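You operate a simulated robot arm through the tools that you are given. There is no shell and no other tool.

Carry out the task below with a simulated two-armed robot. There is one attempt and no reset: what you move stays moved.

TASK
Hold the tall clear bottle on the top of the bottling bench steady with one hand and open the stopper of the tall clear bottle with the other.
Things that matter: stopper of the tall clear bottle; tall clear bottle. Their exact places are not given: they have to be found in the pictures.

The check looks at the end state, three seconds after you hand in, the way a careful person would. Anything else that was tipped, shoved, dropped, spilled or broken makes it a failure. A push-on lid holds only when it is set on centred and level and pressed home; a screw cap is set on level and turned clockwise until tight.

THE ROBOT
Two 6-joint arms with two-finger parallel grippers on one trunk, on a base that moves. Base frame: it is fixed to the floor where the robot stands at the start and does not move with it; the origin is under the middle of the robot, x ahead of it, y to its left, z up; the surface under the hand at the start is at about z = 0.88. Units: m, rad, N and s.
The left shoulder is at the start at [-0.077, 0.177, 0.832], the right one opposite. With the tool pointing down near the work surface each hand reaches from about 0.1 to 0.72 m from the robot's upright axis, wherever it stands, measured 20 degrees to its own side. Places, roughly: stopper of the tall clear bottle [0.5, 0.1, 1.1]. Payload 1.57 kg a hand.
The TCP of each hand is the grasp point between the finger pads, 0.03 m short of the fingertips. In the tool frame z runs along the fingers and y along their closing line. Largest opening 0.08 m; finger width 0.017, thickness 0.012; the body of the gripper, 0.04 by 0.082 m, starts 0.08 m behind the TCP.
Orientation is that of the tool frame in the base frame, as a unit quaternion [x, y, z, w]. With the fingers straight down and closing along the base's y, the tool's x points along the base's -x, its y along +y and its z along -z.

THE INTERFACE
- The arms move only by the tool nudge_tool. It takes "left_moves", "right_moves" or both (then of equal length, played together; a hand with none holds still); each is one flat list of numbers, 7 for each row, row after row: the opening, from 0 (shut) to 1 (fully open), then the shift along the tool's x, y, z in m, then the turn, a rotation vector about the tool's x, y, z in rad. In form: [gripper, dx, dy, dz, ax, ay, az, gripper, dx, dy, dz, ax, ay, az, ...]. A call has 1 to 20 rows; each row shifts and turns the commanded pose from where the row before left it, along the tool's axes as they then stand. A row lasts 0.2 s, in which the tool goes at most 0.05 m and 0.15 rad; a call with a longer step from one row to the next is refused whole, and so is a gripper value outside its range. A pose out of reach is approached as far as the arm can. The call stops where the force on the tool passes 40 N (or 10 N more than at its start, if that is more) or the arm is blocked; 0.2 s more then pass. Each finger travels about 0.072 m/s and halts on what it meets, pressing with about 37 N; the grip force reading is that of the motor and also rises with nothing between the fingers. The clock runs only during rows and for 0.2 s after the last one: add rows that do not move to give the fingers time. It gives the time, the measured TCP pose, the force on the tool (base axes), the opening and the grip force at its end, in the units of the frame above (readings bear some noise), with the torque about the TCP (base axes, N m) and any sound that the robot's microphone picked up.
- Cameras (640 x 400 px; columns grow to the right, rows downward): "scene" is now at [0.0398, 0.0173, 1.5611]; the picture's right is [0.20, -0.98, 0.00], its down [-0.68, -0.14, -0.72] and it looks along [0.70, 0.14, -0.70] (base axes); focal length 272 px, centre (320, 200). "left" rides on the left gripper at [0.072, 0.007, -0.122] in its tool frame; the picture's right is [-0.09, 1.00, 0.00], its down [-0.84, -0.08, -0.54] and it looks along [-0.54, -0.05, 0.84] (tool axes); focal length 238 px, centre (320, 200). "right" rides on the right gripper at [0.072, -0.007, -0.122] in its tool frame; the picture's right is [0.09, 1.00, 0.00], its down [-0.84, 0.08, -0.54] and it looks along [-0.54, 0.05, 0.84] (tool axes); focal length 238 px, centre (320, 200).
- capture(camera): a new picture of that camera. No time passes.
- lift_body(by): moves the trunk up (or, below 0, down) by that many m; the arms and the scene camera ride with it, the base frame stays. It gives what a move gives, with no picture.
- drive_base(legs): drives the robot by 1 to 6 legs, each [ahead, left, turn to the left] in m, m and rad, along the robot's own axes; the way and the turn of a leg run together, so that a leg with both is an arc; at most 1.5 m and 3.142 rad a leg. The arms and the cameras ride along, it lands a little off, and it stops where it bumps. It gives what a move gives.
- pan_tilt(pan, tilt): turns the head with the scene camera to pan (to the left, within 2.496 rad either way) and tilt (down, from -0.506 to 1.204), counted from straight ahead of the robot (the tilt from the chest, where the trunk bows). It gives what a move gives.
- measure_at(camera, pixels): for up to 12 pixels [column, row] of the newest picture of that camera ("zoom" is the newest enlarged one), the place [x, y, z] in the base frame of the surface seen there, good to about 0.002 m. No time passes.
- close_up(camera, box): a new picture of the part [left, top, right, bottom] of that camera's present view, enlarged. No time passes.
- sign_off(): hands the job in; it is judged then, once.

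Open the grippers and draw the arms clear of the work before you hand the job in, unless the task says otherwise.

The tools are called as name(argument=value, ...) on one line, values as JSON. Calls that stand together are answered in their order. nudge_tool: Moves the arms, as the interface text tells. Its arguments: {"type":"object","properties":{"left_moves":{"type":"array","items":{"type":"number"}},"right_moves":{"type":"array","items":{"type":"number"}}},"required":[]} The other tools are called the same way: lift_body (by) moves the trunk up or down; drive_base (legs) drives the base; pan_tilt (pan, tilt) turns the head that bears the scene camera; capture (camera) takes a picture; measure_at (camera, pixels) gives the place of the surface under pixels of a picture; close_up (camera, box) takes an enlarged picture of a part of a camera's view; sign_off () hands the job in.

At the start:

```text
time: 0.0
left_tool_pos: [0.4257, 0.2904, 1.282]
left_ee_rot: [0.0, 1.0, 0.001, -0.001]
left_contact_force: [-0.6, -0.2, 1.0]
left_torque: [0.02, 0.01, -0.03]
left_gripper_width: 0.08
left_finger_force: 0.0
right_tool_pos: [0.396, -0.1206, 1.272]
right_ee_rot: [0.0, 1.0, 0.0, 0.001]
right_contact_force: [-0.1, 0.3, 0.3]
right_torque: [0.02, 0.0, -0.01]
right_gripper_width: 0.0801
right_finger_force: 0.1
trunk travel left (down, up): [-0.275, 0.053]
robot x, y, heading: [0.0011, 0.0029, 0.003]
head pan, tilt (commanded): [0.204, 0.773]
```

scene: 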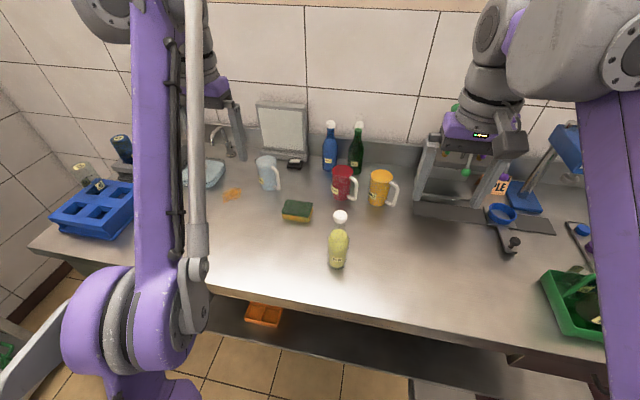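
right: 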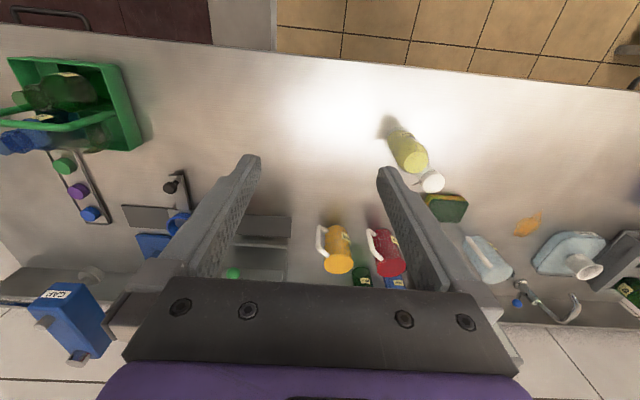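
left: 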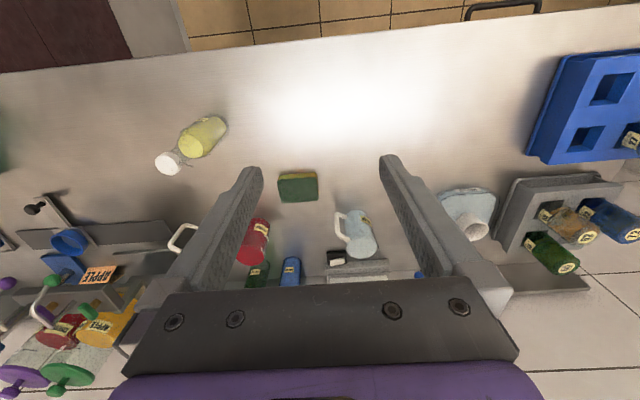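

The scene picture shows a clear bottle with yellow contents at about (338,245) with a white stopper at (340,217). I take an enlarged view of it to see its shape.

close_up(camera="scene", box=[290, 190, 390, 280])

close_up(camera="right", box=[350, 100, 480, 220])

close_up(camera="left", box=[130, 90, 260, 200])

```text
4.44 times, centred on (340, 235) of scene
```

zoom: 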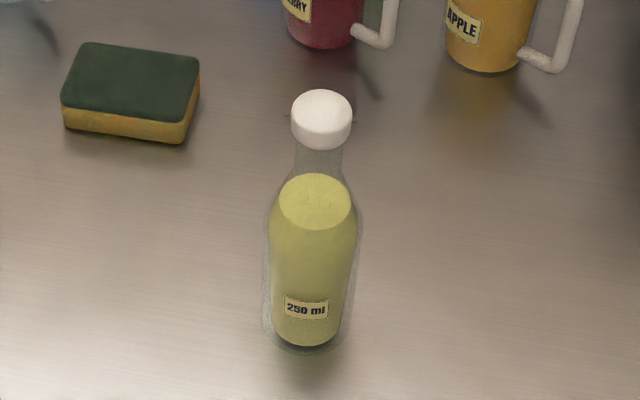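

```text
3.33 times, centred on (415, 160) of right
```

zoom: 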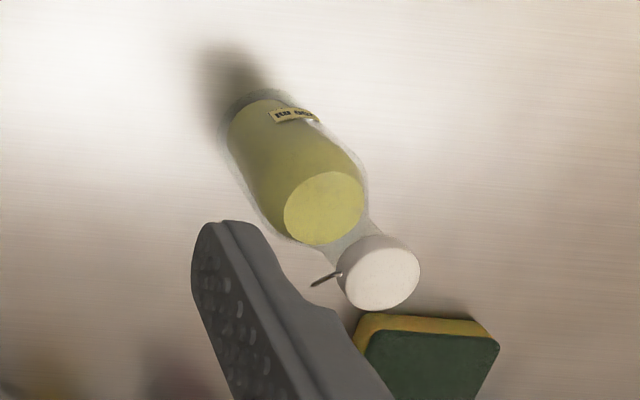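

```text
3.64 times, centred on (195, 145) of left
```

zoom: 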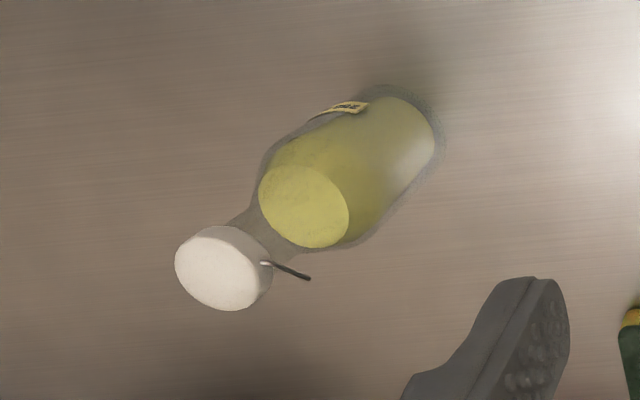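

The stopper shows thin wire stubs on both sides in the enlarged views, so it may be a swing-top with a wire bail. I zoom in tighter on the stopper and neck.

close_up(camera="scene", box=[324, 205, 356, 235])

measure_at(camera="zoom", pixels=[[320, 120], [320, 160], [320, 220], [240, 150], [400, 150], [320, 260], [220, 180], [425, 180]])

close_up(camera="left", box=[155, 130, 205, 175])

close_up(camera="right", box=[400, 150, 450, 200])

```text
13.33 times, centred on (340, 220) of scene
```

zoom: 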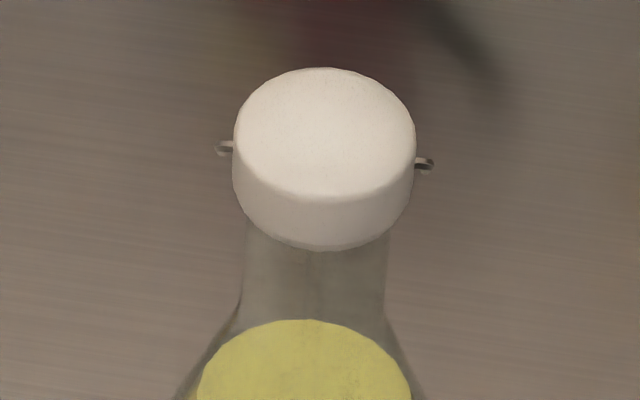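

```text
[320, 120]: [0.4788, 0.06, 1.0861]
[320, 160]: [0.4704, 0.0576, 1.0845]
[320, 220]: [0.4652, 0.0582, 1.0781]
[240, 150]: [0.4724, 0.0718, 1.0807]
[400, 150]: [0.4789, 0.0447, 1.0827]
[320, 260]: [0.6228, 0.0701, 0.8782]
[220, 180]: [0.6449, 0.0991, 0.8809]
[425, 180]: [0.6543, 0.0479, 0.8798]
```

```text
8.89 times, centred on (180, 152) of left
```

zoom: 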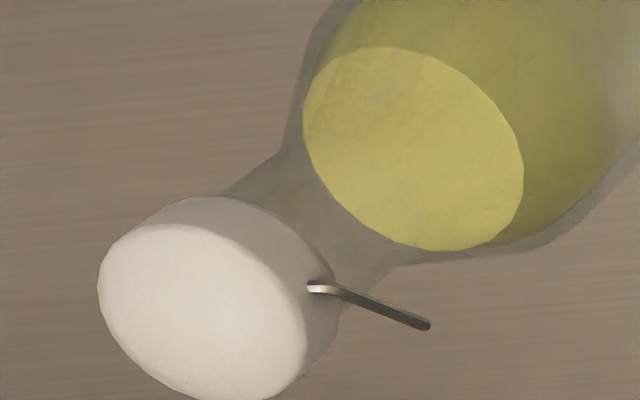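

```text
8.00 times, centred on (425, 175) of right
```

zoom: 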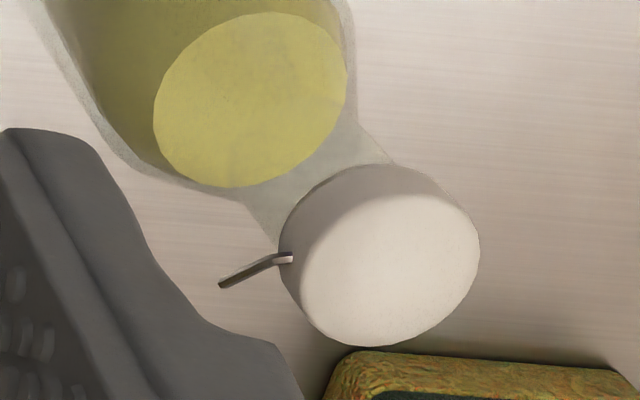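

Each wire seems to leave the cap's side and bend down and back, at about (310,290)-(430,325) in the left close-up. To see the profile, I first turn the left hand in place at its present height, then I'll pitch it to look level at the stopper.

nudge_tool(left_moves=[1, 0, 0, 0, 0, 0, 0.15, 1, 0, 0, 0, 0, 0, 0.15, 1, 0, 0, 0, 0, 0, 0.15, 1, 0, 0, 0, 0, 0, 0.15, 1, 0, 0, 0, 0, 0, 0.15, 1, 0, 0, 0, 0, 0, 0.15, 1, 0, 0, 0, 0, 0, 0.15, 1, 0, 0, 0, 0, 0, 0.15, 1, 0, 0, 0, 0, 0, 0.15, 1, 0, 0, 0, 0, 0, 0.15, 1, 0, 0, 0, 0, 0, 0.07, 1, 0, 0, 0, 0, 0, 0])

measure_at(camera="scene", pixels=[[297, 206], [343, 185], [380, 190], [355, 190], [395, 190], [285, 215], [310, 215], [338, 262], [268, 175], [337, 245], [330, 150], [357, 150]])

```text
time: 2.6
left_tool_pos: [0.4261, 0.2901, 1.2813]
left_ee_rot: [0.707, 0.707, -0.001, 0.0]
left_contact_force: [-0.6, 0.1, -0.2]
left_torque: [0.0, -0.01, -0.02]
left_gripper_width: 0.0801
left_finger_force: 0.1
right_tool_pos: [0.3951, -0.1206, 1.2704]
right_ee_rot: [0.0, 1.0, 0.0, -0.001]
right_contact_force: [0.1, 0.5, 1.3]
right_torque: [-0.04, -0.01, 0.0]
right_gripper_width: 0.08
right_finger_force: 0.0
trunk travel left (down, up): [-0.275, 0.053]
robot x, y, heading: [0.0008, 0.0011, -0.004]
head pan, tilt (commanded): [0.204, 0.773]
```

```text
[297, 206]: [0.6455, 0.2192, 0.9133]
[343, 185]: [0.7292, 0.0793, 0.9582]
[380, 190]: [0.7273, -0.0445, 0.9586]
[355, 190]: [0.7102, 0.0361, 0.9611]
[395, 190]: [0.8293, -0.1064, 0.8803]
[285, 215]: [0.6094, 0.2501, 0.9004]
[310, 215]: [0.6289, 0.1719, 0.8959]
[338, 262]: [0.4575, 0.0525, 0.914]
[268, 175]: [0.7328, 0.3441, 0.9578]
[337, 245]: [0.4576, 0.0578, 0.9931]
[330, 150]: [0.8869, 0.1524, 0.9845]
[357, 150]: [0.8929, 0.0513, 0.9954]
```

The turn went as planned. Now I pitch the left hand up by 1 rad so its camera looks level along -y, still at its place well clear of everything.

nudge_tool(left_moves=[1, 0, 0, 0, 0, -0.143, 0, 1, 0, 0, 0, 0, -0.143, 0, 1, 0, 0, 0, 0, -0.143, 0, 1, 0, 0, 0, 0, -0.143, 0, 1, 0, 0, 0, 0, -0.143, 0, 1, 0, 0, 0, 0, -0.143, 0, 1, 0, 0, 0, 0, -0.142, 0, 1, 0, 0, 0, 0, 0, 0])

capture(camera="left")

capture(camera="scene")

```text
time: 4.4
left_tool_pos: [0.4257, 0.2897, 1.2831]
left_ee_rot: [0.62, 0.621, -0.338, 0.34]
left_contact_force: [0.4, 0.2, -0.9]
left_torque: [-0.05, 0.01, -0.02]
left_gripper_width: 0.0801
left_finger_force: 0.1
right_tool_pos: [0.3967, -0.1211, 1.2698]
right_ee_rot: [0.0, 1.0, 0.0, 0.0]
right_contact_force: [-0.1, -0.1, 0.5]
right_torque: [-0.01, -0.02, -0.01]
right_gripper_width: 0.0798
right_finger_force: 0.0
trunk travel left (down, up): [-0.275, 0.053]
robot x, y, heading: [0.0004, 0.0052, 0.003]
head pan, tilt (commanded): [0.204, 0.773]
```

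```text
taken
```

left: 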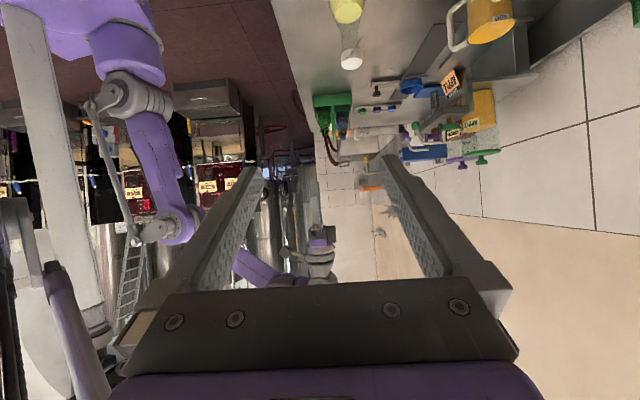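

```text
taken
```

scene: 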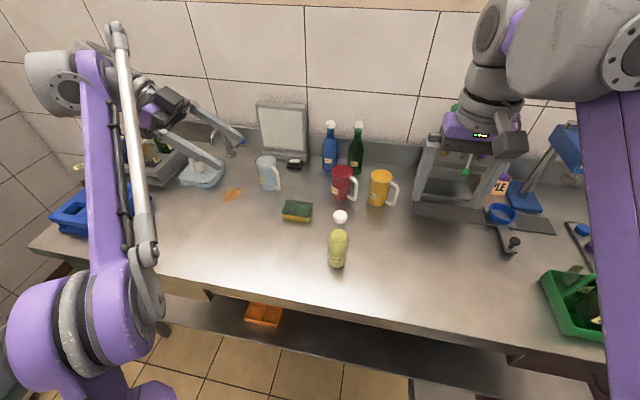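

The left camera now looks level along -y (picture upside down; stopper at about (350,60)). I lower and shift the hand so the stopper comes near the picture's middle at about 0.27 m.

nudge_tool(left_moves=[1, 0.0176, 0.01, 0.0311, 0, 0, 0, 1, 0.0176, 0.01, 0.0311, 0, 0, 0, 1, 0.0176, 0.01, 0.0311, 0, 0, 0, 1, 0.0176, 0.01, 0.0311, 0, 0, 0, 1, 0.0176, 0.01, 0.0311, 0, 0, 0, 1, 0.0176, 0.01, 0.0311, 0, 0, 0, 1, 0, 0, 0, 0, 0, 0])

capture(camera="left")

```text
time: 6.0
left_tool_pos: [0.4835, 0.1909, 1.0916]
left_ee_rot: [0.62, 0.621, -0.339, 0.34]
left_contact_force: [0.3, 0.2, -0.4]
left_torque: [0.0, 0.02, -0.02]
left_gripper_width: 0.08
left_finger_force: 0.0
right_tool_pos: [0.3949, -0.1215, 1.2716]
right_ee_rot: [0.001, 1.0, 0.0, 0.0]
right_contact_force: [-0.1, -0.5, 0.1]
right_torque: [-0.03, -0.02, 0.03]
right_gripper_width: 0.0797
right_finger_force: 0.0
trunk travel left (down, up): [-0.275, 0.053]
robot x, y, heading: [0.0013, -0.0002, -0.0]
head pan, tilt (commanded): [0.204, 0.773]
```

```text
taken
```

left: 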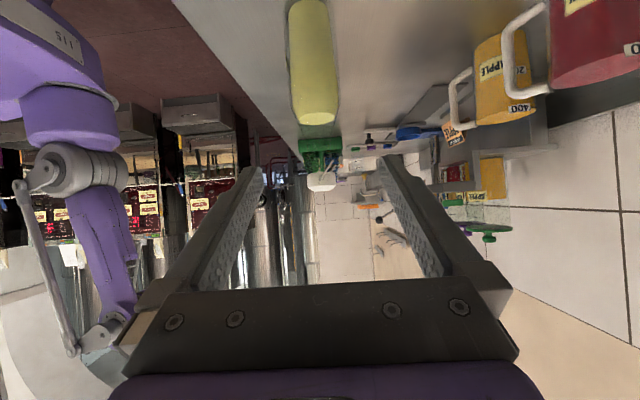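

The bottle hangs upside down in the picture at (315,70) with the stopper at (321,181). I zoom in on the stopper and neck.

close_up(camera="left", box=[285, 120, 365, 200])

measure_at(camera="left", pixels=[[321, 181], [312, 181], [330, 181], [315, 100], [315, 60], [295, 60], [335, 60], [315, 20]])

close_up(camera="left", box=[300, 155, 350, 195])

```text
5.00 times, centred on (325, 160) of left
```

zoom: 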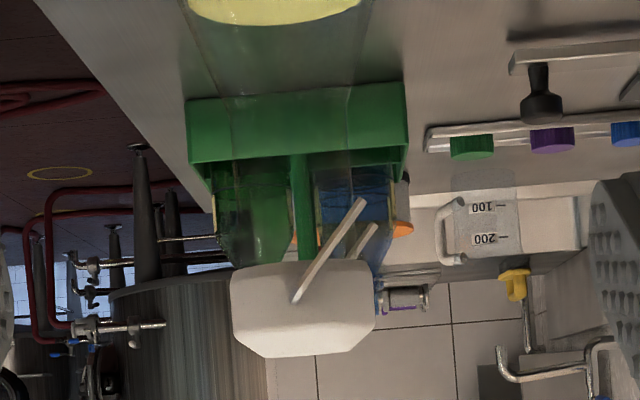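

```text
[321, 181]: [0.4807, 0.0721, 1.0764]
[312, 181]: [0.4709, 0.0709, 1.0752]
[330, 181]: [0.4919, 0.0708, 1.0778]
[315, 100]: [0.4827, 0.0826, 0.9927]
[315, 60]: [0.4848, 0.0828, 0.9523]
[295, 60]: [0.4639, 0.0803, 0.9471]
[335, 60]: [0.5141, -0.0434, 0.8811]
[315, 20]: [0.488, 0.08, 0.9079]
```

```text
10.00 times, centred on (325, 175) of left
```

zoom: 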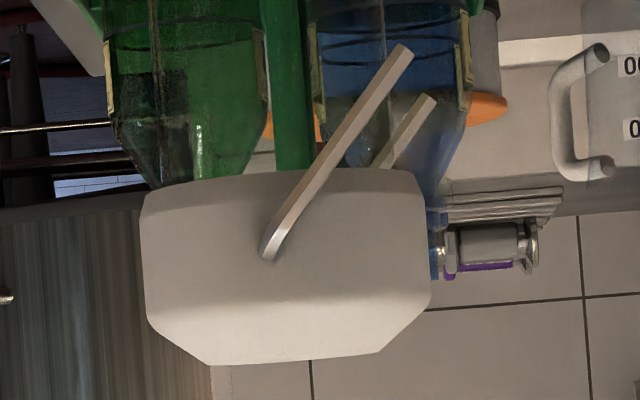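

The side view shows the stopper is a swing-top: two side wires run from the cap's middle (268,255) down and back (+x) to about (405,50), so it hinges at the far side of the neck. I measure the cap and wire ends precisely.

measure_at(camera="zoom", pixels=[[270, 250], [340, 150], [400, 55], [430, 100], [150, 260], [285, 180], [420, 260], [285, 350], [285, 300], [380, 155]])

close_up(camera="scene", box=[310, 110, 380, 180])

close_up(camera="left", box=[270, 0, 370, 195])

```text
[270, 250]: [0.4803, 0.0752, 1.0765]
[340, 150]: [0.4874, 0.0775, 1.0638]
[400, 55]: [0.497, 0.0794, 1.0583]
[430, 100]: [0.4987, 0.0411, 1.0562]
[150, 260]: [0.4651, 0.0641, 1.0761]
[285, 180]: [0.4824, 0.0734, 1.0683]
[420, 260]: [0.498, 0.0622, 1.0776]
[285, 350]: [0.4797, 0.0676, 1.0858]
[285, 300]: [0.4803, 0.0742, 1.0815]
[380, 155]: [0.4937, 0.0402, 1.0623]
```

```text
5.71 times, centred on (345, 145) of scene
```

zoom: 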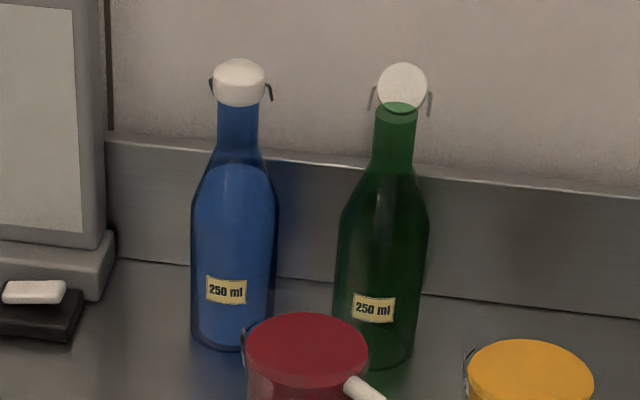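

```text
2.05 times, centred on (320, 98) of left
```

zoom: 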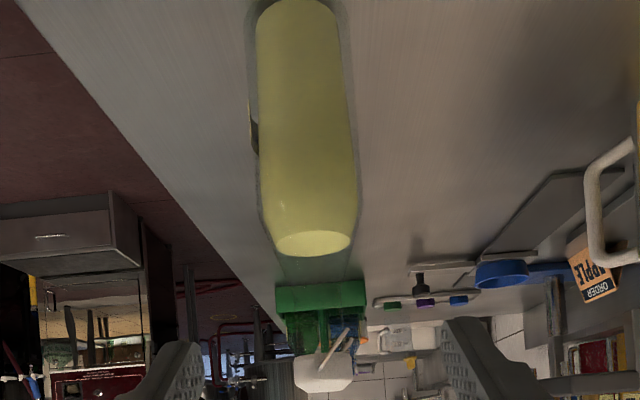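

The green bottle in the background at (400,90) of the enlarged view has the same swing-top flipped open to the back, which confirms the hinge at about x=0.498, z=1.057 on the far side. I bring the left hand to a pre-grasp in line with the bottle body.

nudge_tool(left_moves=[1, 0.0177, -0.001, 0.0298, 0, 0, 0, 1, 0.0176, -0.001, 0.0297, 0, 0, 0, 1, 0, 0, 0, 0, 0, 0])

capture(camera="left")

capture(camera="scene")

```text
time: 6.8
left_tool_pos: [0.4838, 0.1588, 1.0307]
left_ee_rot: [0.621, 0.621, -0.339, 0.339]
left_contact_force: [0.3, -0.1, 0.2]
left_torque: [0.03, 0.01, -0.02]
left_gripper_width: 0.0799
left_finger_force: 0.1
right_tool_pos: [0.3953, -0.1202, 1.2703]
right_ee_rot: [0.001, 1.0, 0.0, 0.0]
right_contact_force: [-0.4, 0.8, -0.3]
right_torque: [-0.01, 0.02, 0.01]
right_gripper_width: 0.08
right_finger_force: 0.1
trunk travel left (down, up): [-0.275, 0.053]
robot x, y, heading: [0.0008, -0.0051, 0.003]
head pan, tilt (commanded): [0.204, 0.773]
```

```text
taken
```

left: 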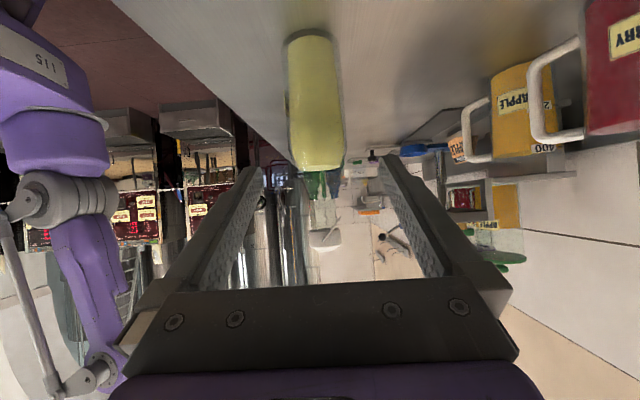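

```text
taken
```

scene: 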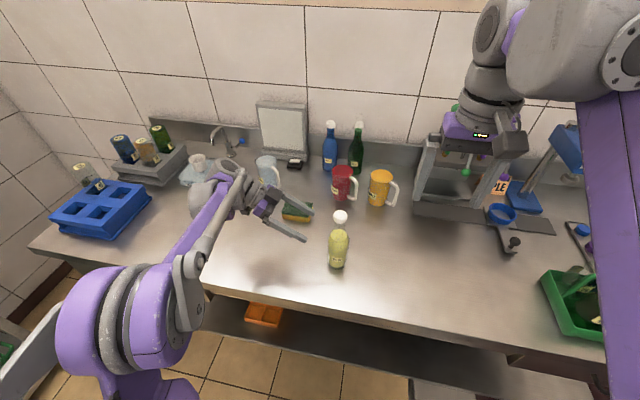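

The bottle body stands between the fingers' line at (316,100). I measure its edges at grasp height to check the centring before the approach.

measure_at(camera="left", pixels=[[316, 60], [316, 90], [316, 120], [316, 150], [294, 90], [336, 90], [296, 120], [338, 120]])

measure_at(camera="scene", pixels=[[330, 250], [338, 250], [346, 250], [338, 265], [340, 217]])

close_up(camera="scene", box=[230, 180, 370, 280])

```text
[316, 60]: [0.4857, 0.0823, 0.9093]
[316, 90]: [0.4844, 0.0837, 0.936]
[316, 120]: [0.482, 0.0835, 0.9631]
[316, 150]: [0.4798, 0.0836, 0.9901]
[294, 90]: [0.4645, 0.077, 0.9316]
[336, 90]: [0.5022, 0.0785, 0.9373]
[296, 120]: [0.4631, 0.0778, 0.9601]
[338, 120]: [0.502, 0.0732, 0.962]
```

```text
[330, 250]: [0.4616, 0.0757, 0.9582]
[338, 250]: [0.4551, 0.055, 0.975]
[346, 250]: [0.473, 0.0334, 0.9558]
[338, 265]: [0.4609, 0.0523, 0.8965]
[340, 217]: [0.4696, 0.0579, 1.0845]
```

```text
4.00 times, centred on (300, 230) of scene
```

zoom: 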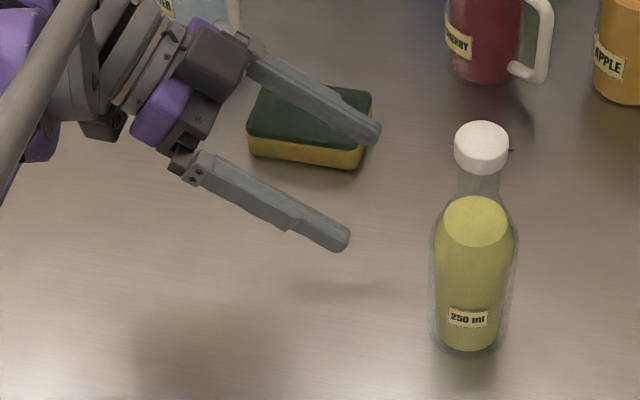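

The body is centred near (0.4825, 0.058) and the left hand is in line with it. I move the left hand forward 0.12 m along its fingers so the pads straddle the body, without closing yet.

nudge_tool(left_moves=[1, 0, 0, 0.02, 0, 0, 0, 1, 0, 0, 0.02, 0, 0, 0, 1, 0, 0, 0.02, 0, 0, 0, 1, 0, 0, 0.02, 0, 0, 0, 1, 0, 0, 0.02, 0, 0, 0, 1, 0, 0, 0.0196, 0, 0, 0, 1, 0, 0, 0, 0, 0, 0])

capture(camera="left")

close_up(camera="scene", box=[260, 190, 400, 290])

```text
time: 8.4
left_tool_pos: [0.4833, 0.0573, 0.9658]
left_ee_rot: [0.62, 0.621, -0.339, 0.339]
left_contact_force: [0.1, -0.2, -0.7]
left_torque: [0.02, 0.03, -0.02]
left_gripper_width: 0.0802
left_finger_force: 0.1
right_tool_pos: [0.3953, -0.1209, 1.2704]
right_ee_rot: [0.0, 1.0, 0.0, 0.0]
right_contact_force: [0.5, -0.1, 0.1]
right_torque: [-0.01, 0.03, 0.07]
right_gripper_width: 0.08
right_finger_force: 0.0
trunk travel left (down, up): [-0.275, 0.053]
robot x, y, heading: [0.0015, -0.0013, 0.002]
head pan, tilt (commanded): [0.204, 0.773]
```

```text
taken
```

left: 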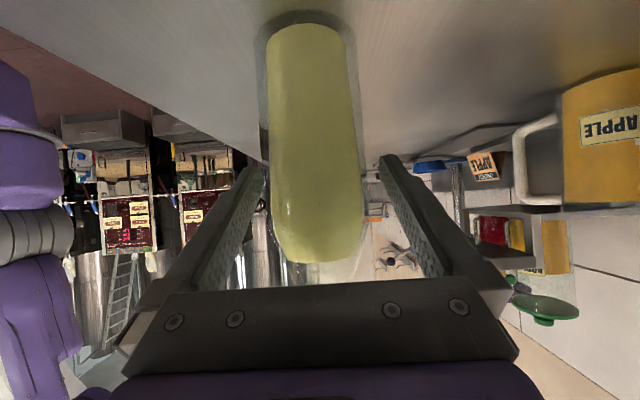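

```text
4.00 times, centred on (330, 240) of scene
```

zoom: 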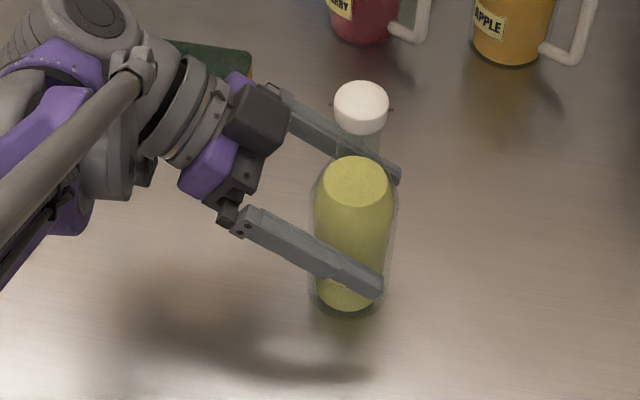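

At the TCP's projection (319,192) the bottle spans about 273-364, so it is centred between the fingers. I close the left gripper on the body.

nudge_tool(left_moves=[0.8, 0, 0, 0, 0, 0, 0, 0.7, 0, 0, 0, 0, 0, 0, 0.6, 0, 0, 0, 0, 0, 0, 0.5, 0, 0, 0, 0, 0, 0, 0.5, 0, 0, 0, 0, 0, 0])

close_up(camera="scene", box=[260, 190, 400, 290])

capture(camera="left")

```text
time: 9.6
left_tool_pos: [0.4825, 0.0574, 0.9657]
left_ee_rot: [0.62, 0.62, -0.34, 0.339]
left_contact_force: [0.4, -1.0, 0.3]
left_torque: [-0.04, 0.06, -0.03]
left_gripper_width: 0.0591
left_finger_force: 36.8
right_tool_pos: [0.3963, -0.1214, 1.2706]
right_ee_rot: [0.0, 1.0, 0.0, 0.0]
right_contact_force: [-0.1, 0.2, -0.2]
right_torque: [0.0, -0.01, 0.0]
right_gripper_width: 0.0798
right_finger_force: 0.1
trunk travel left (down, up): [-0.275, 0.053]
robot x, y, heading: [0.0037, -0.0007, 0.002]
head pan, tilt (commanded): [0.204, 0.773]
```

```text
4.00 times, centred on (330, 240) of scene
```

zoom: 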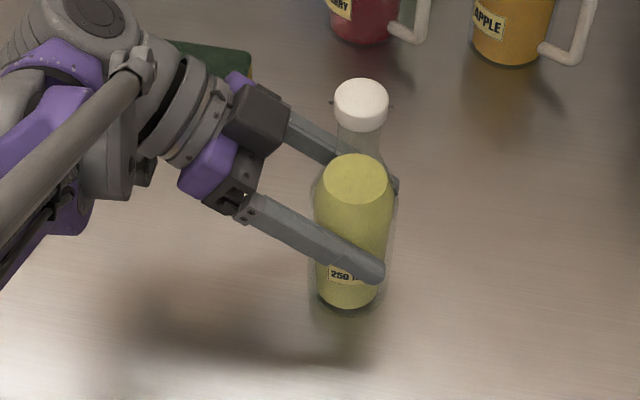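

```text
taken
```

left: 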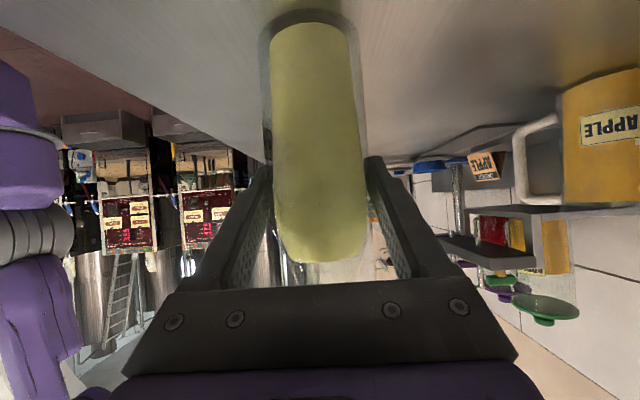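

The left gripper holds the body at 0.059 m width with 37 N. Now I pitch the right hand in place so its fingers point ahead (+x), ready to come at the cap level from the robot's side.

nudge_tool(right_moves=[1, 0, 0, 0, 0, -0.15, 0, 1, 0, 0, 0, 0, -0.15, 0, 1, 0, 0, 0, 0, -0.15, 0, 1, 0, 0, 0, 0, -0.15, 0, 1, 0, 0, 0, 0, -0.15, 0, 1, 0, 0, 0, 0, -0.15, 0, 1, 0, 0, 0, 0, -0.15, 0, 1, 0, 0, 0, 0, -0.15, 0, 1, 0, 0, 0, 0, -0.15, 0, 1, 0, 0, 0, 0, -0.15, 0, 1, 0, 0, 0, 0, 0, 0])

capture(camera="right")

capture(camera="scene")

```text
time: 12.0
left_tool_pos: [0.482, 0.057, 0.9673]
left_ee_rot: [0.62, 0.621, -0.339, 0.34]
left_contact_force: [1.0, -0.4, 2.6]
left_torque: [0.07, -0.09, -0.05]
left_gripper_width: 0.0591
left_finger_force: 37.4
right_tool_pos: [0.3965, -0.1214, 1.2708]
right_ee_rot: [0.0, 0.731, 0.0, 0.682]
right_contact_force: [-0.7, -1.1, 0.0]
right_torque: [-0.03, 0.0, 0.01]
right_gripper_width: 0.0801
right_finger_force: 0.0
trunk travel left (down, up): [-0.275, 0.053]
robot x, y, heading: [0.0036, -0.0023, -0.006]
head pan, tilt (commanded): [0.204, 0.773]
```

```text
taken
```

right: 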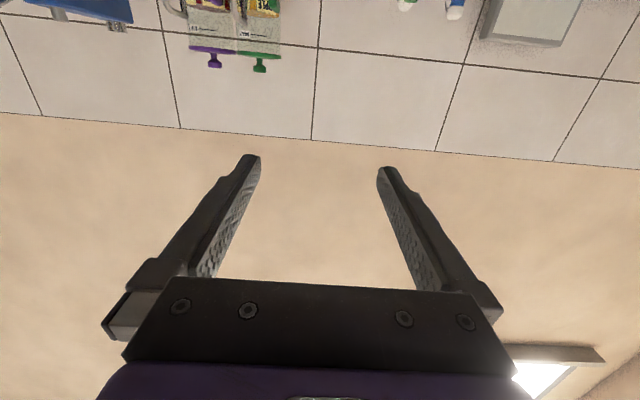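

```text
taken
```

scene: 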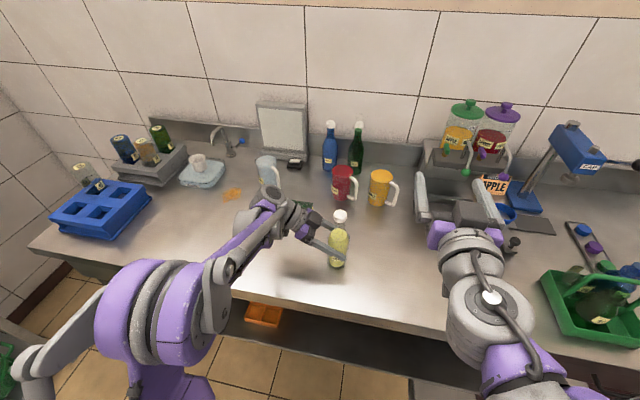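

The right hand now points ahead, 4 degrees below level. I shift it left to the bottle's line (y about 0.059) at its present height first.

nudge_tool(right_moves=[1, 0, 0.045, -0.004, 0, 0, 0, 1, 0, 0.045, -0.004, 0, 0, 0, 1, 0, 0.045, -0.004, 0, 0, 0, 1, 0, 0.0455, -0.004, 0, 0, 0, 1, 0, 0, 0, 0, 0, 0])

capture(camera="scene")

capture(camera="right")

```text
time: 13.2
left_tool_pos: [0.4818, 0.0573, 0.9653]
left_ee_rot: [0.62, 0.621, -0.339, 0.339]
left_contact_force: [-0.5, 0.2, 0.9]
left_torque: [-0.05, 0.14, 0.0]
left_gripper_width: 0.059
left_finger_force: 37.0
right_tool_pos: [0.3769, 0.0569, 1.2741]
right_ee_rot: [0.0, 0.732, 0.0, 0.682]
right_contact_force: [-0.2, -0.4, 0.4]
right_torque: [0.0, 0.03, -0.03]
right_gripper_width: 0.0801
right_finger_force: 0.2
trunk travel left (down, up): [-0.275, 0.053]
robot x, y, heading: [-0.0002, -0.0012, 0.001]
head pan, tilt (commanded): [0.204, 0.773]
```

```text
taken
```

scene: 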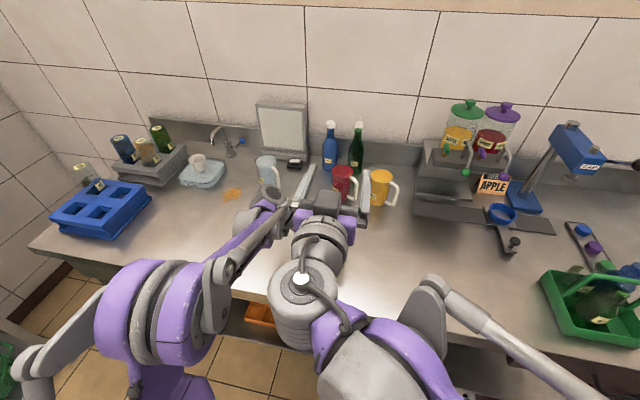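

```text
taken
```

right: 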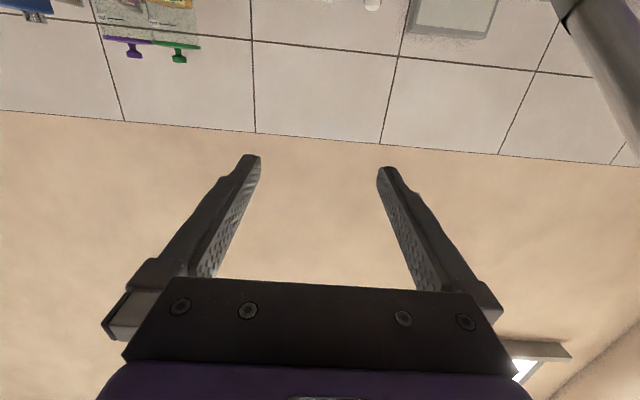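

The left forearm tube shows at the top right of the right picture, so I measure how far the left forearm is from the right wrist before lowering.

measure_at(camera="scene", pixels=[[285, 215], [265, 235], [235, 260], [215, 280], [255, 215], [275, 300], [305, 260], [280, 280], [325, 200], [300, 345]])

measure_at(camera="right", pixels=[[600, 60], [620, 120], [580, 20], [635, 60]])

```text
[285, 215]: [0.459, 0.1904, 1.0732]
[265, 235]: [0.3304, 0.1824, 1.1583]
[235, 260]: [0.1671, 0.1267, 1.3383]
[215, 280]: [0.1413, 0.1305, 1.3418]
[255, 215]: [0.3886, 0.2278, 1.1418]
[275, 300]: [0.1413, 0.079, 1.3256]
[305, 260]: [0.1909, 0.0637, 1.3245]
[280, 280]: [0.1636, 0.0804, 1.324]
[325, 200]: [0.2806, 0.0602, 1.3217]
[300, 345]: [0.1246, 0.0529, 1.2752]
```

```text
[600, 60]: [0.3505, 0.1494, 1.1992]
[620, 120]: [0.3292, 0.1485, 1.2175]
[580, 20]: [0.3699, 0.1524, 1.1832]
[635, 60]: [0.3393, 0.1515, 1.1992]
```

The left forearm runs from about (0.14,0.13,1.34) down to (0.46,0.19,1.07), and the right wrist sits at y about 0.06-0.10, so lowering it moves away under the forearm. I lower the right hand halfway and check forces and views.

nudge_tool(right_moves=[1, 0.025, 0, -0.001, 0, 0, 0, 1, 0.025, 0, 0, 0, 0, 0, 1, 0.025, 0, 0, 0, 0, 0, 1, 0.025, 0, 0, 0, 0, 0, 1, 0, 0, 0, 0, 0, 0])

capture(camera="scene")

capture(camera="right")

```text
time: 14.4
left_tool_pos: [0.4828, 0.0575, 0.9666]
left_ee_rot: [0.62, 0.621, -0.339, 0.339]
left_contact_force: [-1.3, 0.7, 1.5]
left_torque: [0.03, 0.11, -0.01]
left_gripper_width: 0.0592
left_finger_force: 37.5
right_tool_pos: [0.3732, 0.0578, 1.173]
right_ee_rot: [0.0, 0.732, 0.0, 0.682]
right_contact_force: [-1.1, 0.7, 0.5]
right_torque: [0.0, 0.03, 0.01]
right_gripper_width: 0.0801
right_finger_force: 0.1
trunk travel left (down, up): [-0.275, 0.053]
robot x, y, heading: [0.0018, -0.0014, -0.0]
head pan, tilt (commanded): [0.204, 0.773]
```

```text
taken
```

scene: 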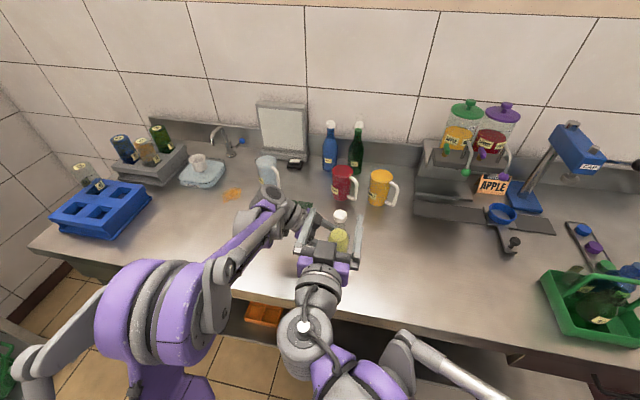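

```text
taken
```

right: 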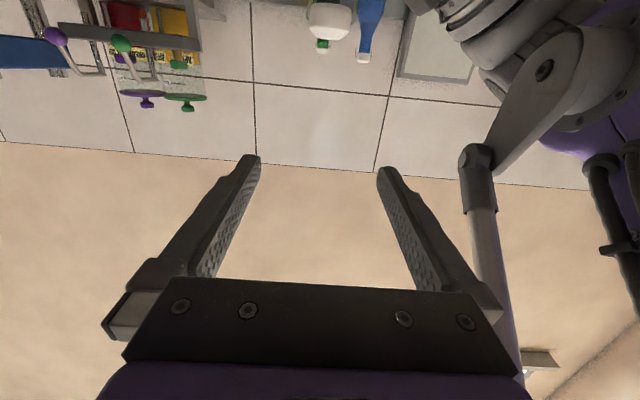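

No contact so far. The left arm's rod shows at (480,200) to (500,330) in the right picture; I measure it to be sure the rest of the way down is clear.

measure_at(camera="right", pixels=[[480, 170], [480, 200], [487, 240], [492, 270], [550, 70], [510, 130], [330, 20], [450, 10], [590, 180], [610, 240]])

close_up(camera="scene", box=[230, 180, 390, 300])

```text
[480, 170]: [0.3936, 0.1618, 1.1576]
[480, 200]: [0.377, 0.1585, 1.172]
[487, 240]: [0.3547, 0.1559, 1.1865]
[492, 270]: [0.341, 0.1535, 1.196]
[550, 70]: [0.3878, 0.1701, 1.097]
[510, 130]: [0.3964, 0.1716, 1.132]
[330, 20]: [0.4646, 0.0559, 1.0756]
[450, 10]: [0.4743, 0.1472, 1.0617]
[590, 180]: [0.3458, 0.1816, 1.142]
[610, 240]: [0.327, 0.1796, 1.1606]
```

```text
3.33 times, centred on (310, 240) of scene
```

zoom: 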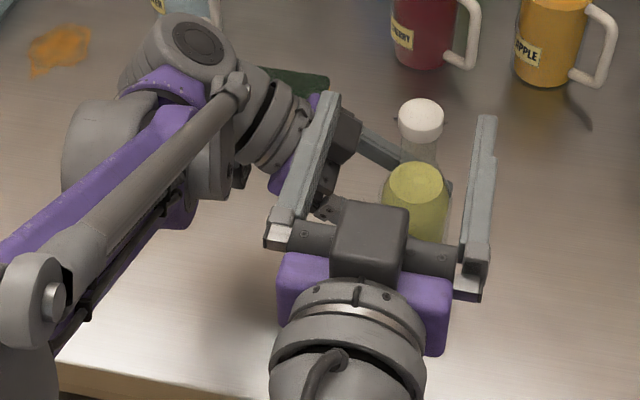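

The rod and left wrist stay at y of 0.15 or more, well outside the right fingers. I partly close the right gripper to 0.052 m and lower it to the cap's height.

nudge_tool(right_moves=[0.65, 0.024, 0, 0, 0, 0, 0, 0.65, 0.024, 0, 0, 0, 0, 0, 0.65, 0.024, 0, 0, 0, 0, 0, 0.65, 0.0223, 0, 0, 0, 0, 0, 0.65, 0, 0, 0, 0, 0, 0])

capture(camera="right")

close_up(camera="scene", box=[270, 180, 410, 280])

```text
time: 15.6
left_tool_pos: [0.4823, 0.0571, 0.9671]
left_ee_rot: [0.62, 0.621, -0.339, 0.34]
left_contact_force: [-0.3, -0.3, 1.5]
left_torque: [-0.06, 0.12, -0.04]
left_gripper_width: 0.0594
left_finger_force: 36.9
right_tool_pos: [0.364, 0.0605, 1.0764]
right_ee_rot: [0.0, 0.731, 0.001, 0.682]
right_contact_force: [0.2, 0.1, 1.4]
right_torque: [0.0, 0.06, 0.03]
right_gripper_width: 0.0521
right_finger_force: 0.0
trunk travel left (down, up): [-0.275, 0.053]
robot x, y, heading: [0.0015, -0.0024, -0.001]
head pan, tilt (commanded): [0.204, 0.773]
```

```text
taken
```

right: 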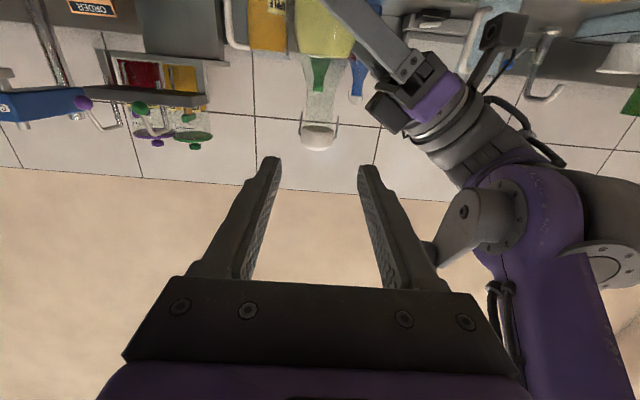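

```text
4.00 times, centred on (340, 230) of scene
```

zoom: 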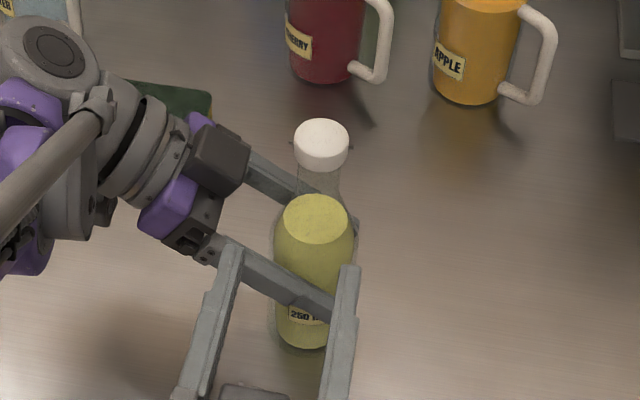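

The stopper is seen from below-front at (318,137) in the right picture, between the fingers' line. I zoom in and measure it.

close_up(camera="right", box=[278, 90, 358, 160])

measure_at(camera="right", pixels=[[318, 140], [305, 138], [331, 138], [318, 147], [301, 125], [337, 125], [265, 165], [368, 170]])

close_up(camera="scene", box=[324, 200, 356, 230])

measure_at(camera="zoom", pixels=[[320, 120], [320, 160], [320, 220], [250, 200], [400, 200]])

```text
5.71 times, centred on (318, 125) of right
```

zoom: 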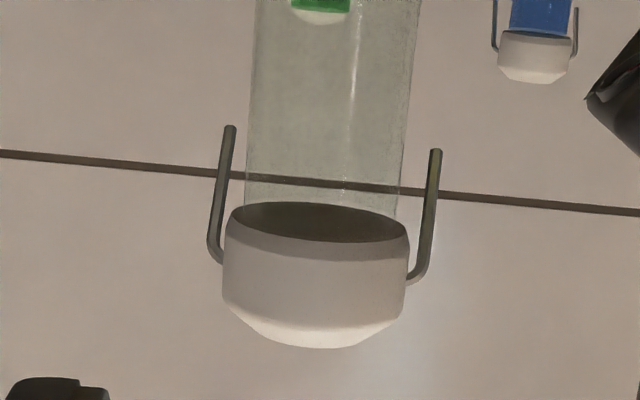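

```text
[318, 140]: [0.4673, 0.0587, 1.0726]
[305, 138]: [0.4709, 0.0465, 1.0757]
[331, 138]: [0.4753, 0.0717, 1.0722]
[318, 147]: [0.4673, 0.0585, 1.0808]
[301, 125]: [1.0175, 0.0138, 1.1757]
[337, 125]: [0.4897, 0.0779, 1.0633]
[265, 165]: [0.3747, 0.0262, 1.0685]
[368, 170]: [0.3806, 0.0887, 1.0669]
```

```text
13.33 times, centred on (340, 215) of scene
```

zoom: 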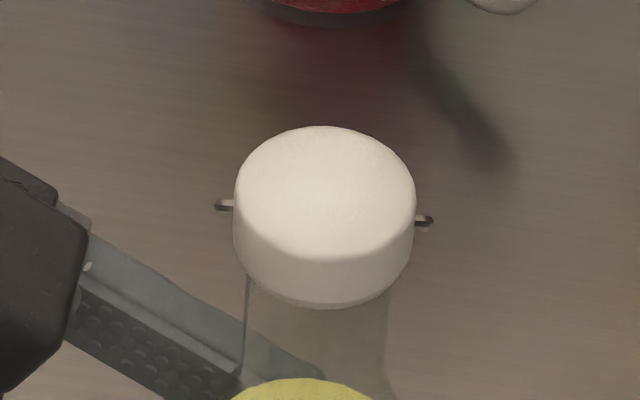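

```text
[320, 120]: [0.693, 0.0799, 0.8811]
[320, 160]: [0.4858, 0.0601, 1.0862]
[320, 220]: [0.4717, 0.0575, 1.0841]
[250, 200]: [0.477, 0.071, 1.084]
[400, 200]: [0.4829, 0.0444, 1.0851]
```

The cap's front is at (0.467, 0.0587) and the fingers straddle that line, with the wires leaving the cap's lower half at x of 0.48 and beyond. I level the tool and advance 0.045 m, then check alignment again.

nudge_tool(right_moves=[0.65, 0, 0, 0, 0, -0.069, 0, 0.65, 0, 0, 0.015, 0, 0, 0, 0.65, 0, 0, 0.015, 0, 0, 0, 0.65, 0, 0, 0.015, 0, 0, 0, 0.65, 0, 0, 0, 0, 0, 0])

capture(camera="right")

close_up(camera="scene", box=[300, 190, 380, 250])

measure_at(camera="zoom", pixels=[[320, 160], [320, 220]])

```text
time: 16.8
left_tool_pos: [0.4821, 0.0571, 0.9673]
left_ee_rot: [0.62, 0.621, -0.338, 0.339]
left_contact_force: [-1.3, 0.9, 0.3]
left_torque: [-0.05, 0.12, 0.0]
left_gripper_width: 0.0593
left_finger_force: 36.7
right_tool_pos: [0.4102, 0.0577, 1.0775]
right_ee_rot: [0.001, 0.708, -0.001, 0.706]
right_contact_force: [0.0, -0.1, 0.0]
right_torque: [-0.04, 0.0, 0.01]
right_gripper_width: 0.0519
right_finger_force: 0.1
trunk travel left (down, up): [-0.275, 0.053]
robot x, y, heading: [0.0029, 0.0005, 0.001]
head pan, tilt (commanded): [0.204, 0.773]
```

```text
taken
```

right: 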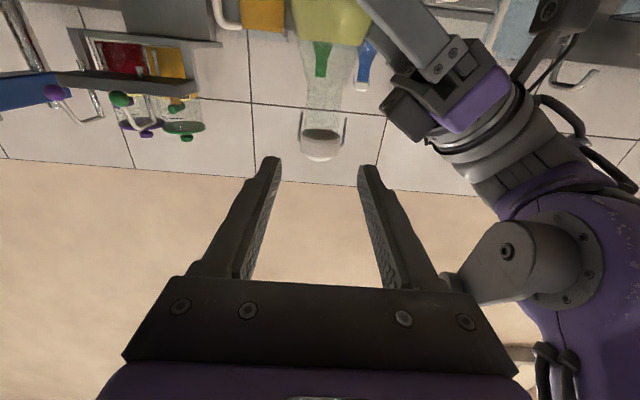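

```text
6.67 times, centred on (340, 220) of scene
```

zoom: 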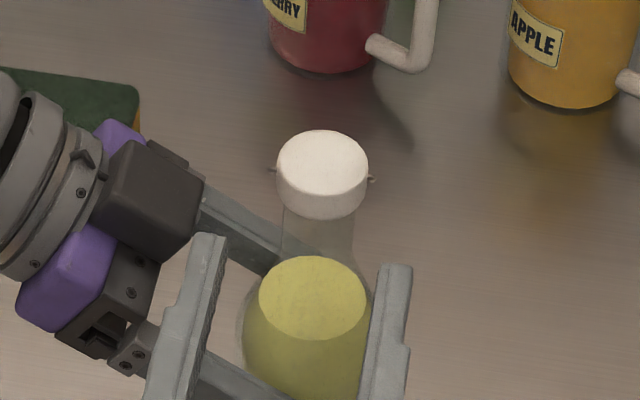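

```text
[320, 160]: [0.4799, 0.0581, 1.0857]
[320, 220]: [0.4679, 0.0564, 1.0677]
```

Aligned: fingers' middle is at y=0.0577 and the cap at 0.058. I advance 0.038 m so the fingertips flank the front half of the cap, just short of the wires.

nudge_tool(right_moves=[0.65, 0, 0, 0.013, 0, 0, 0, 0.65, 0, 0, 0.013, 0, 0, 0, 0.65, 0, 0, 0.012, 0, 0, 0, 0.65, 0, 0, 0, 0, 0, 0])

capture(camera="right")

close_up(camera="scene", box=[310, 190, 370, 240])

```text
time: 17.8
left_tool_pos: [0.4828, 0.0562, 0.967]
left_ee_rot: [0.621, 0.62, -0.339, 0.339]
left_contact_force: [-1.4, 0.3, -0.4]
left_torque: [-0.03, 0.07, -0.06]
left_gripper_width: 0.0592
left_finger_force: 36.5
right_tool_pos: [0.4468, 0.0586, 1.079]
right_ee_rot: [0.0, 0.708, 0.001, 0.706]
right_contact_force: [1.1, -0.5, 0.0]
right_torque: [0.0, 0.0, 0.01]
right_gripper_width: 0.052
right_finger_force: 0.0
trunk travel left (down, up): [-0.275, 0.053]
robot x, y, heading: [0.0011, -0.0021, -0.004]
head pan, tilt (commanded): [0.204, 0.773]
```

```text
taken
```

right: 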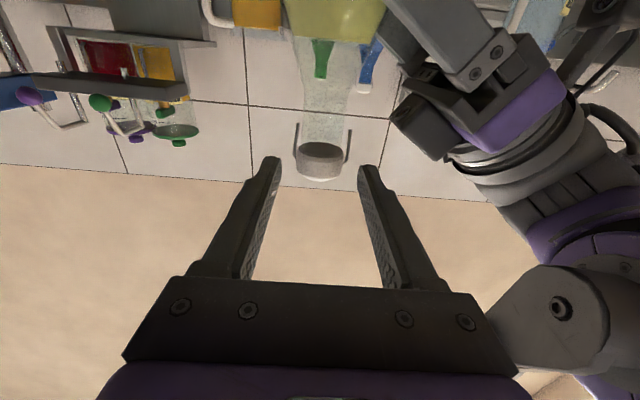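

```text
8.00 times, centred on (340, 215) of scene
```

zoom: 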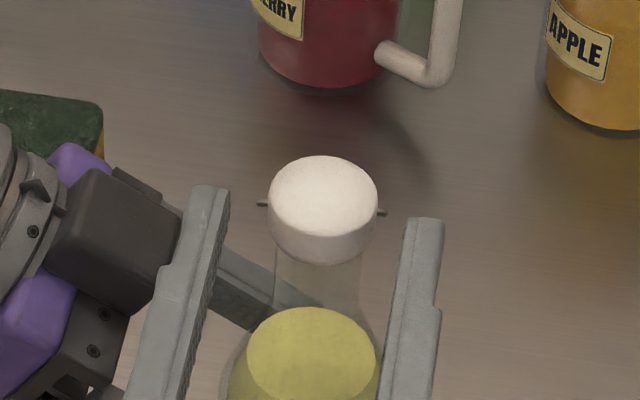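

The fingertips flank the cap at its middle, just in front of the wire stubs at (262,203) and (382,212). I close the right gripper on the cap.

nudge_tool(right_moves=[0.5, 0, 0, 0, 0, 0, 0, 0.4, 0, 0, 0, 0, 0, 0, 0.3, 0, 0, 0, 0, 0, 0, 0.25, 0, 0, 0, 0, 0, 0, 0.25, 0, 0, 0, 0, 0, 0])

capture(camera="right")

close_up(camera="scene", box=[310, 190, 370, 240])

```text
time: 19.0
left_tool_pos: [0.4825, 0.0566, 0.9665]
left_ee_rot: [0.62, 0.621, -0.339, 0.339]
left_contact_force: [-3.7, 6.1, 1.0]
left_torque: [-0.61, -0.07, -0.01]
left_gripper_width: 0.0592
left_finger_force: 37.1
right_tool_pos: [0.4474, 0.0582, 1.0782]
right_ee_rot: [0.0, 0.708, 0.0, 0.707]
right_contact_force: [3.0, -5.9, -0.3]
right_torque: [-0.08, -0.06, -0.18]
right_gripper_width: 0.0288
right_finger_force: 37.1
trunk travel left (down, up): [-0.275, 0.053]
robot x, y, heading: [-0.003, -0.0022, 0.003]
head pan, tilt (commanded): [0.204, 0.773]
```

```text
taken
```

right: 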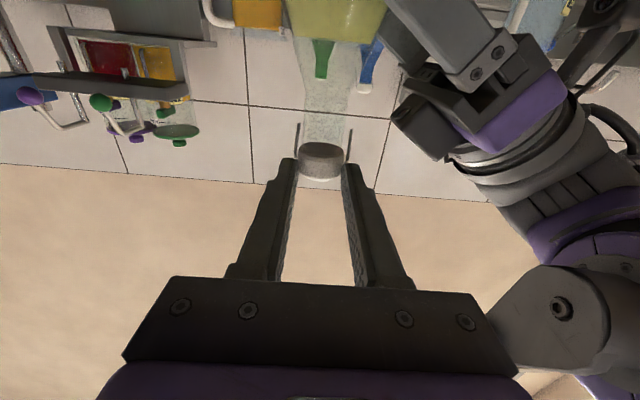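

```text
8.00 times, centred on (340, 215) of scene
```

zoom: 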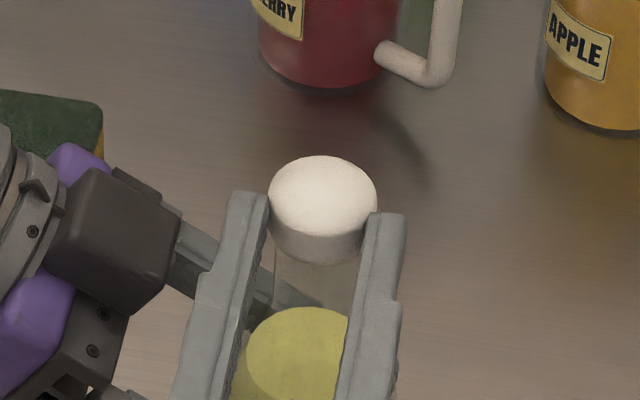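

The right fingers hold the cap with 37 N at 0.029 m width, the wires still clear behind the tips. I start the arc about the hinge (0.498, 1.057): three small steps of 0.1 rad up and back.

nudge_tool(right_moves=[0.25, -0.00494, 0, 0.00237, 0, 0.1, 0, 0.25, -0.00494, 0, 0.00237, 0, 0.1, 0, 0.25, -0.00494, 0, 0.00237, 0, 0.1, 0, 0.25, 0, 0, 0, 0, 0, 0])

capture(camera="right")

close_up(camera="scene", box=[310, 190, 370, 240])

```text
time: 20.0
left_tool_pos: [0.4831, 0.0591, 0.9664]
left_ee_rot: [0.621, 0.621, -0.338, 0.339]
left_contact_force: [2.4, 10.1, 0.4]
left_torque: [-0.24, -0.13, -0.08]
left_gripper_width: 0.0592
left_finger_force: 37.4
right_tool_pos: [0.4567, 0.0599, 1.0921]
right_ee_rot: [0.0, 0.806, 0.0, 0.593]
right_contact_force: [2.0, -8.1, 14.6]
right_torque: [-0.28, -0.77, -0.25]
right_gripper_width: 0.0283
right_finger_force: 37.4
trunk travel left (down, up): [-0.275, 0.053]
robot x, y, heading: [0.0004, -0.0029, -0.002]
head pan, tilt (commanded): [0.204, 0.773]
```

```text
taken
```

right: 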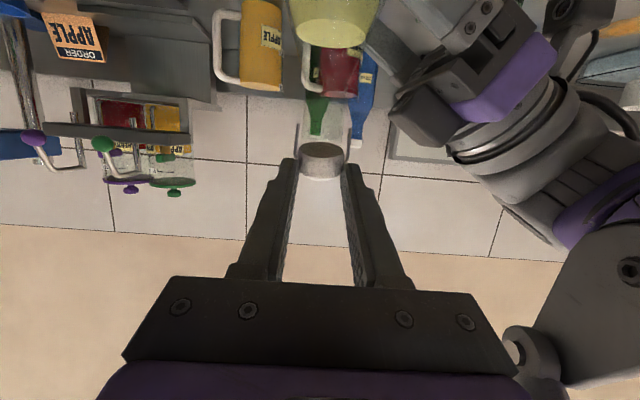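

```text
8.00 times, centred on (340, 215) of scene
```

zoom: 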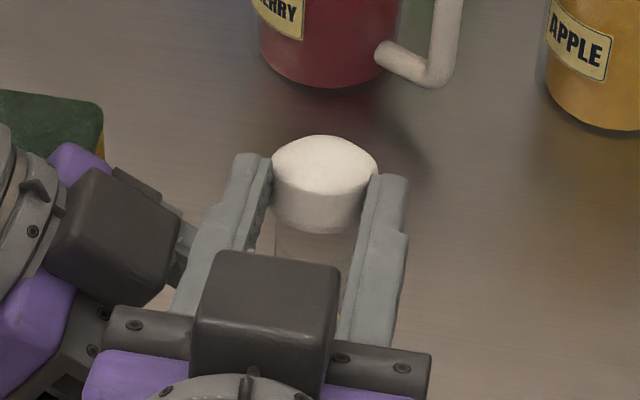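

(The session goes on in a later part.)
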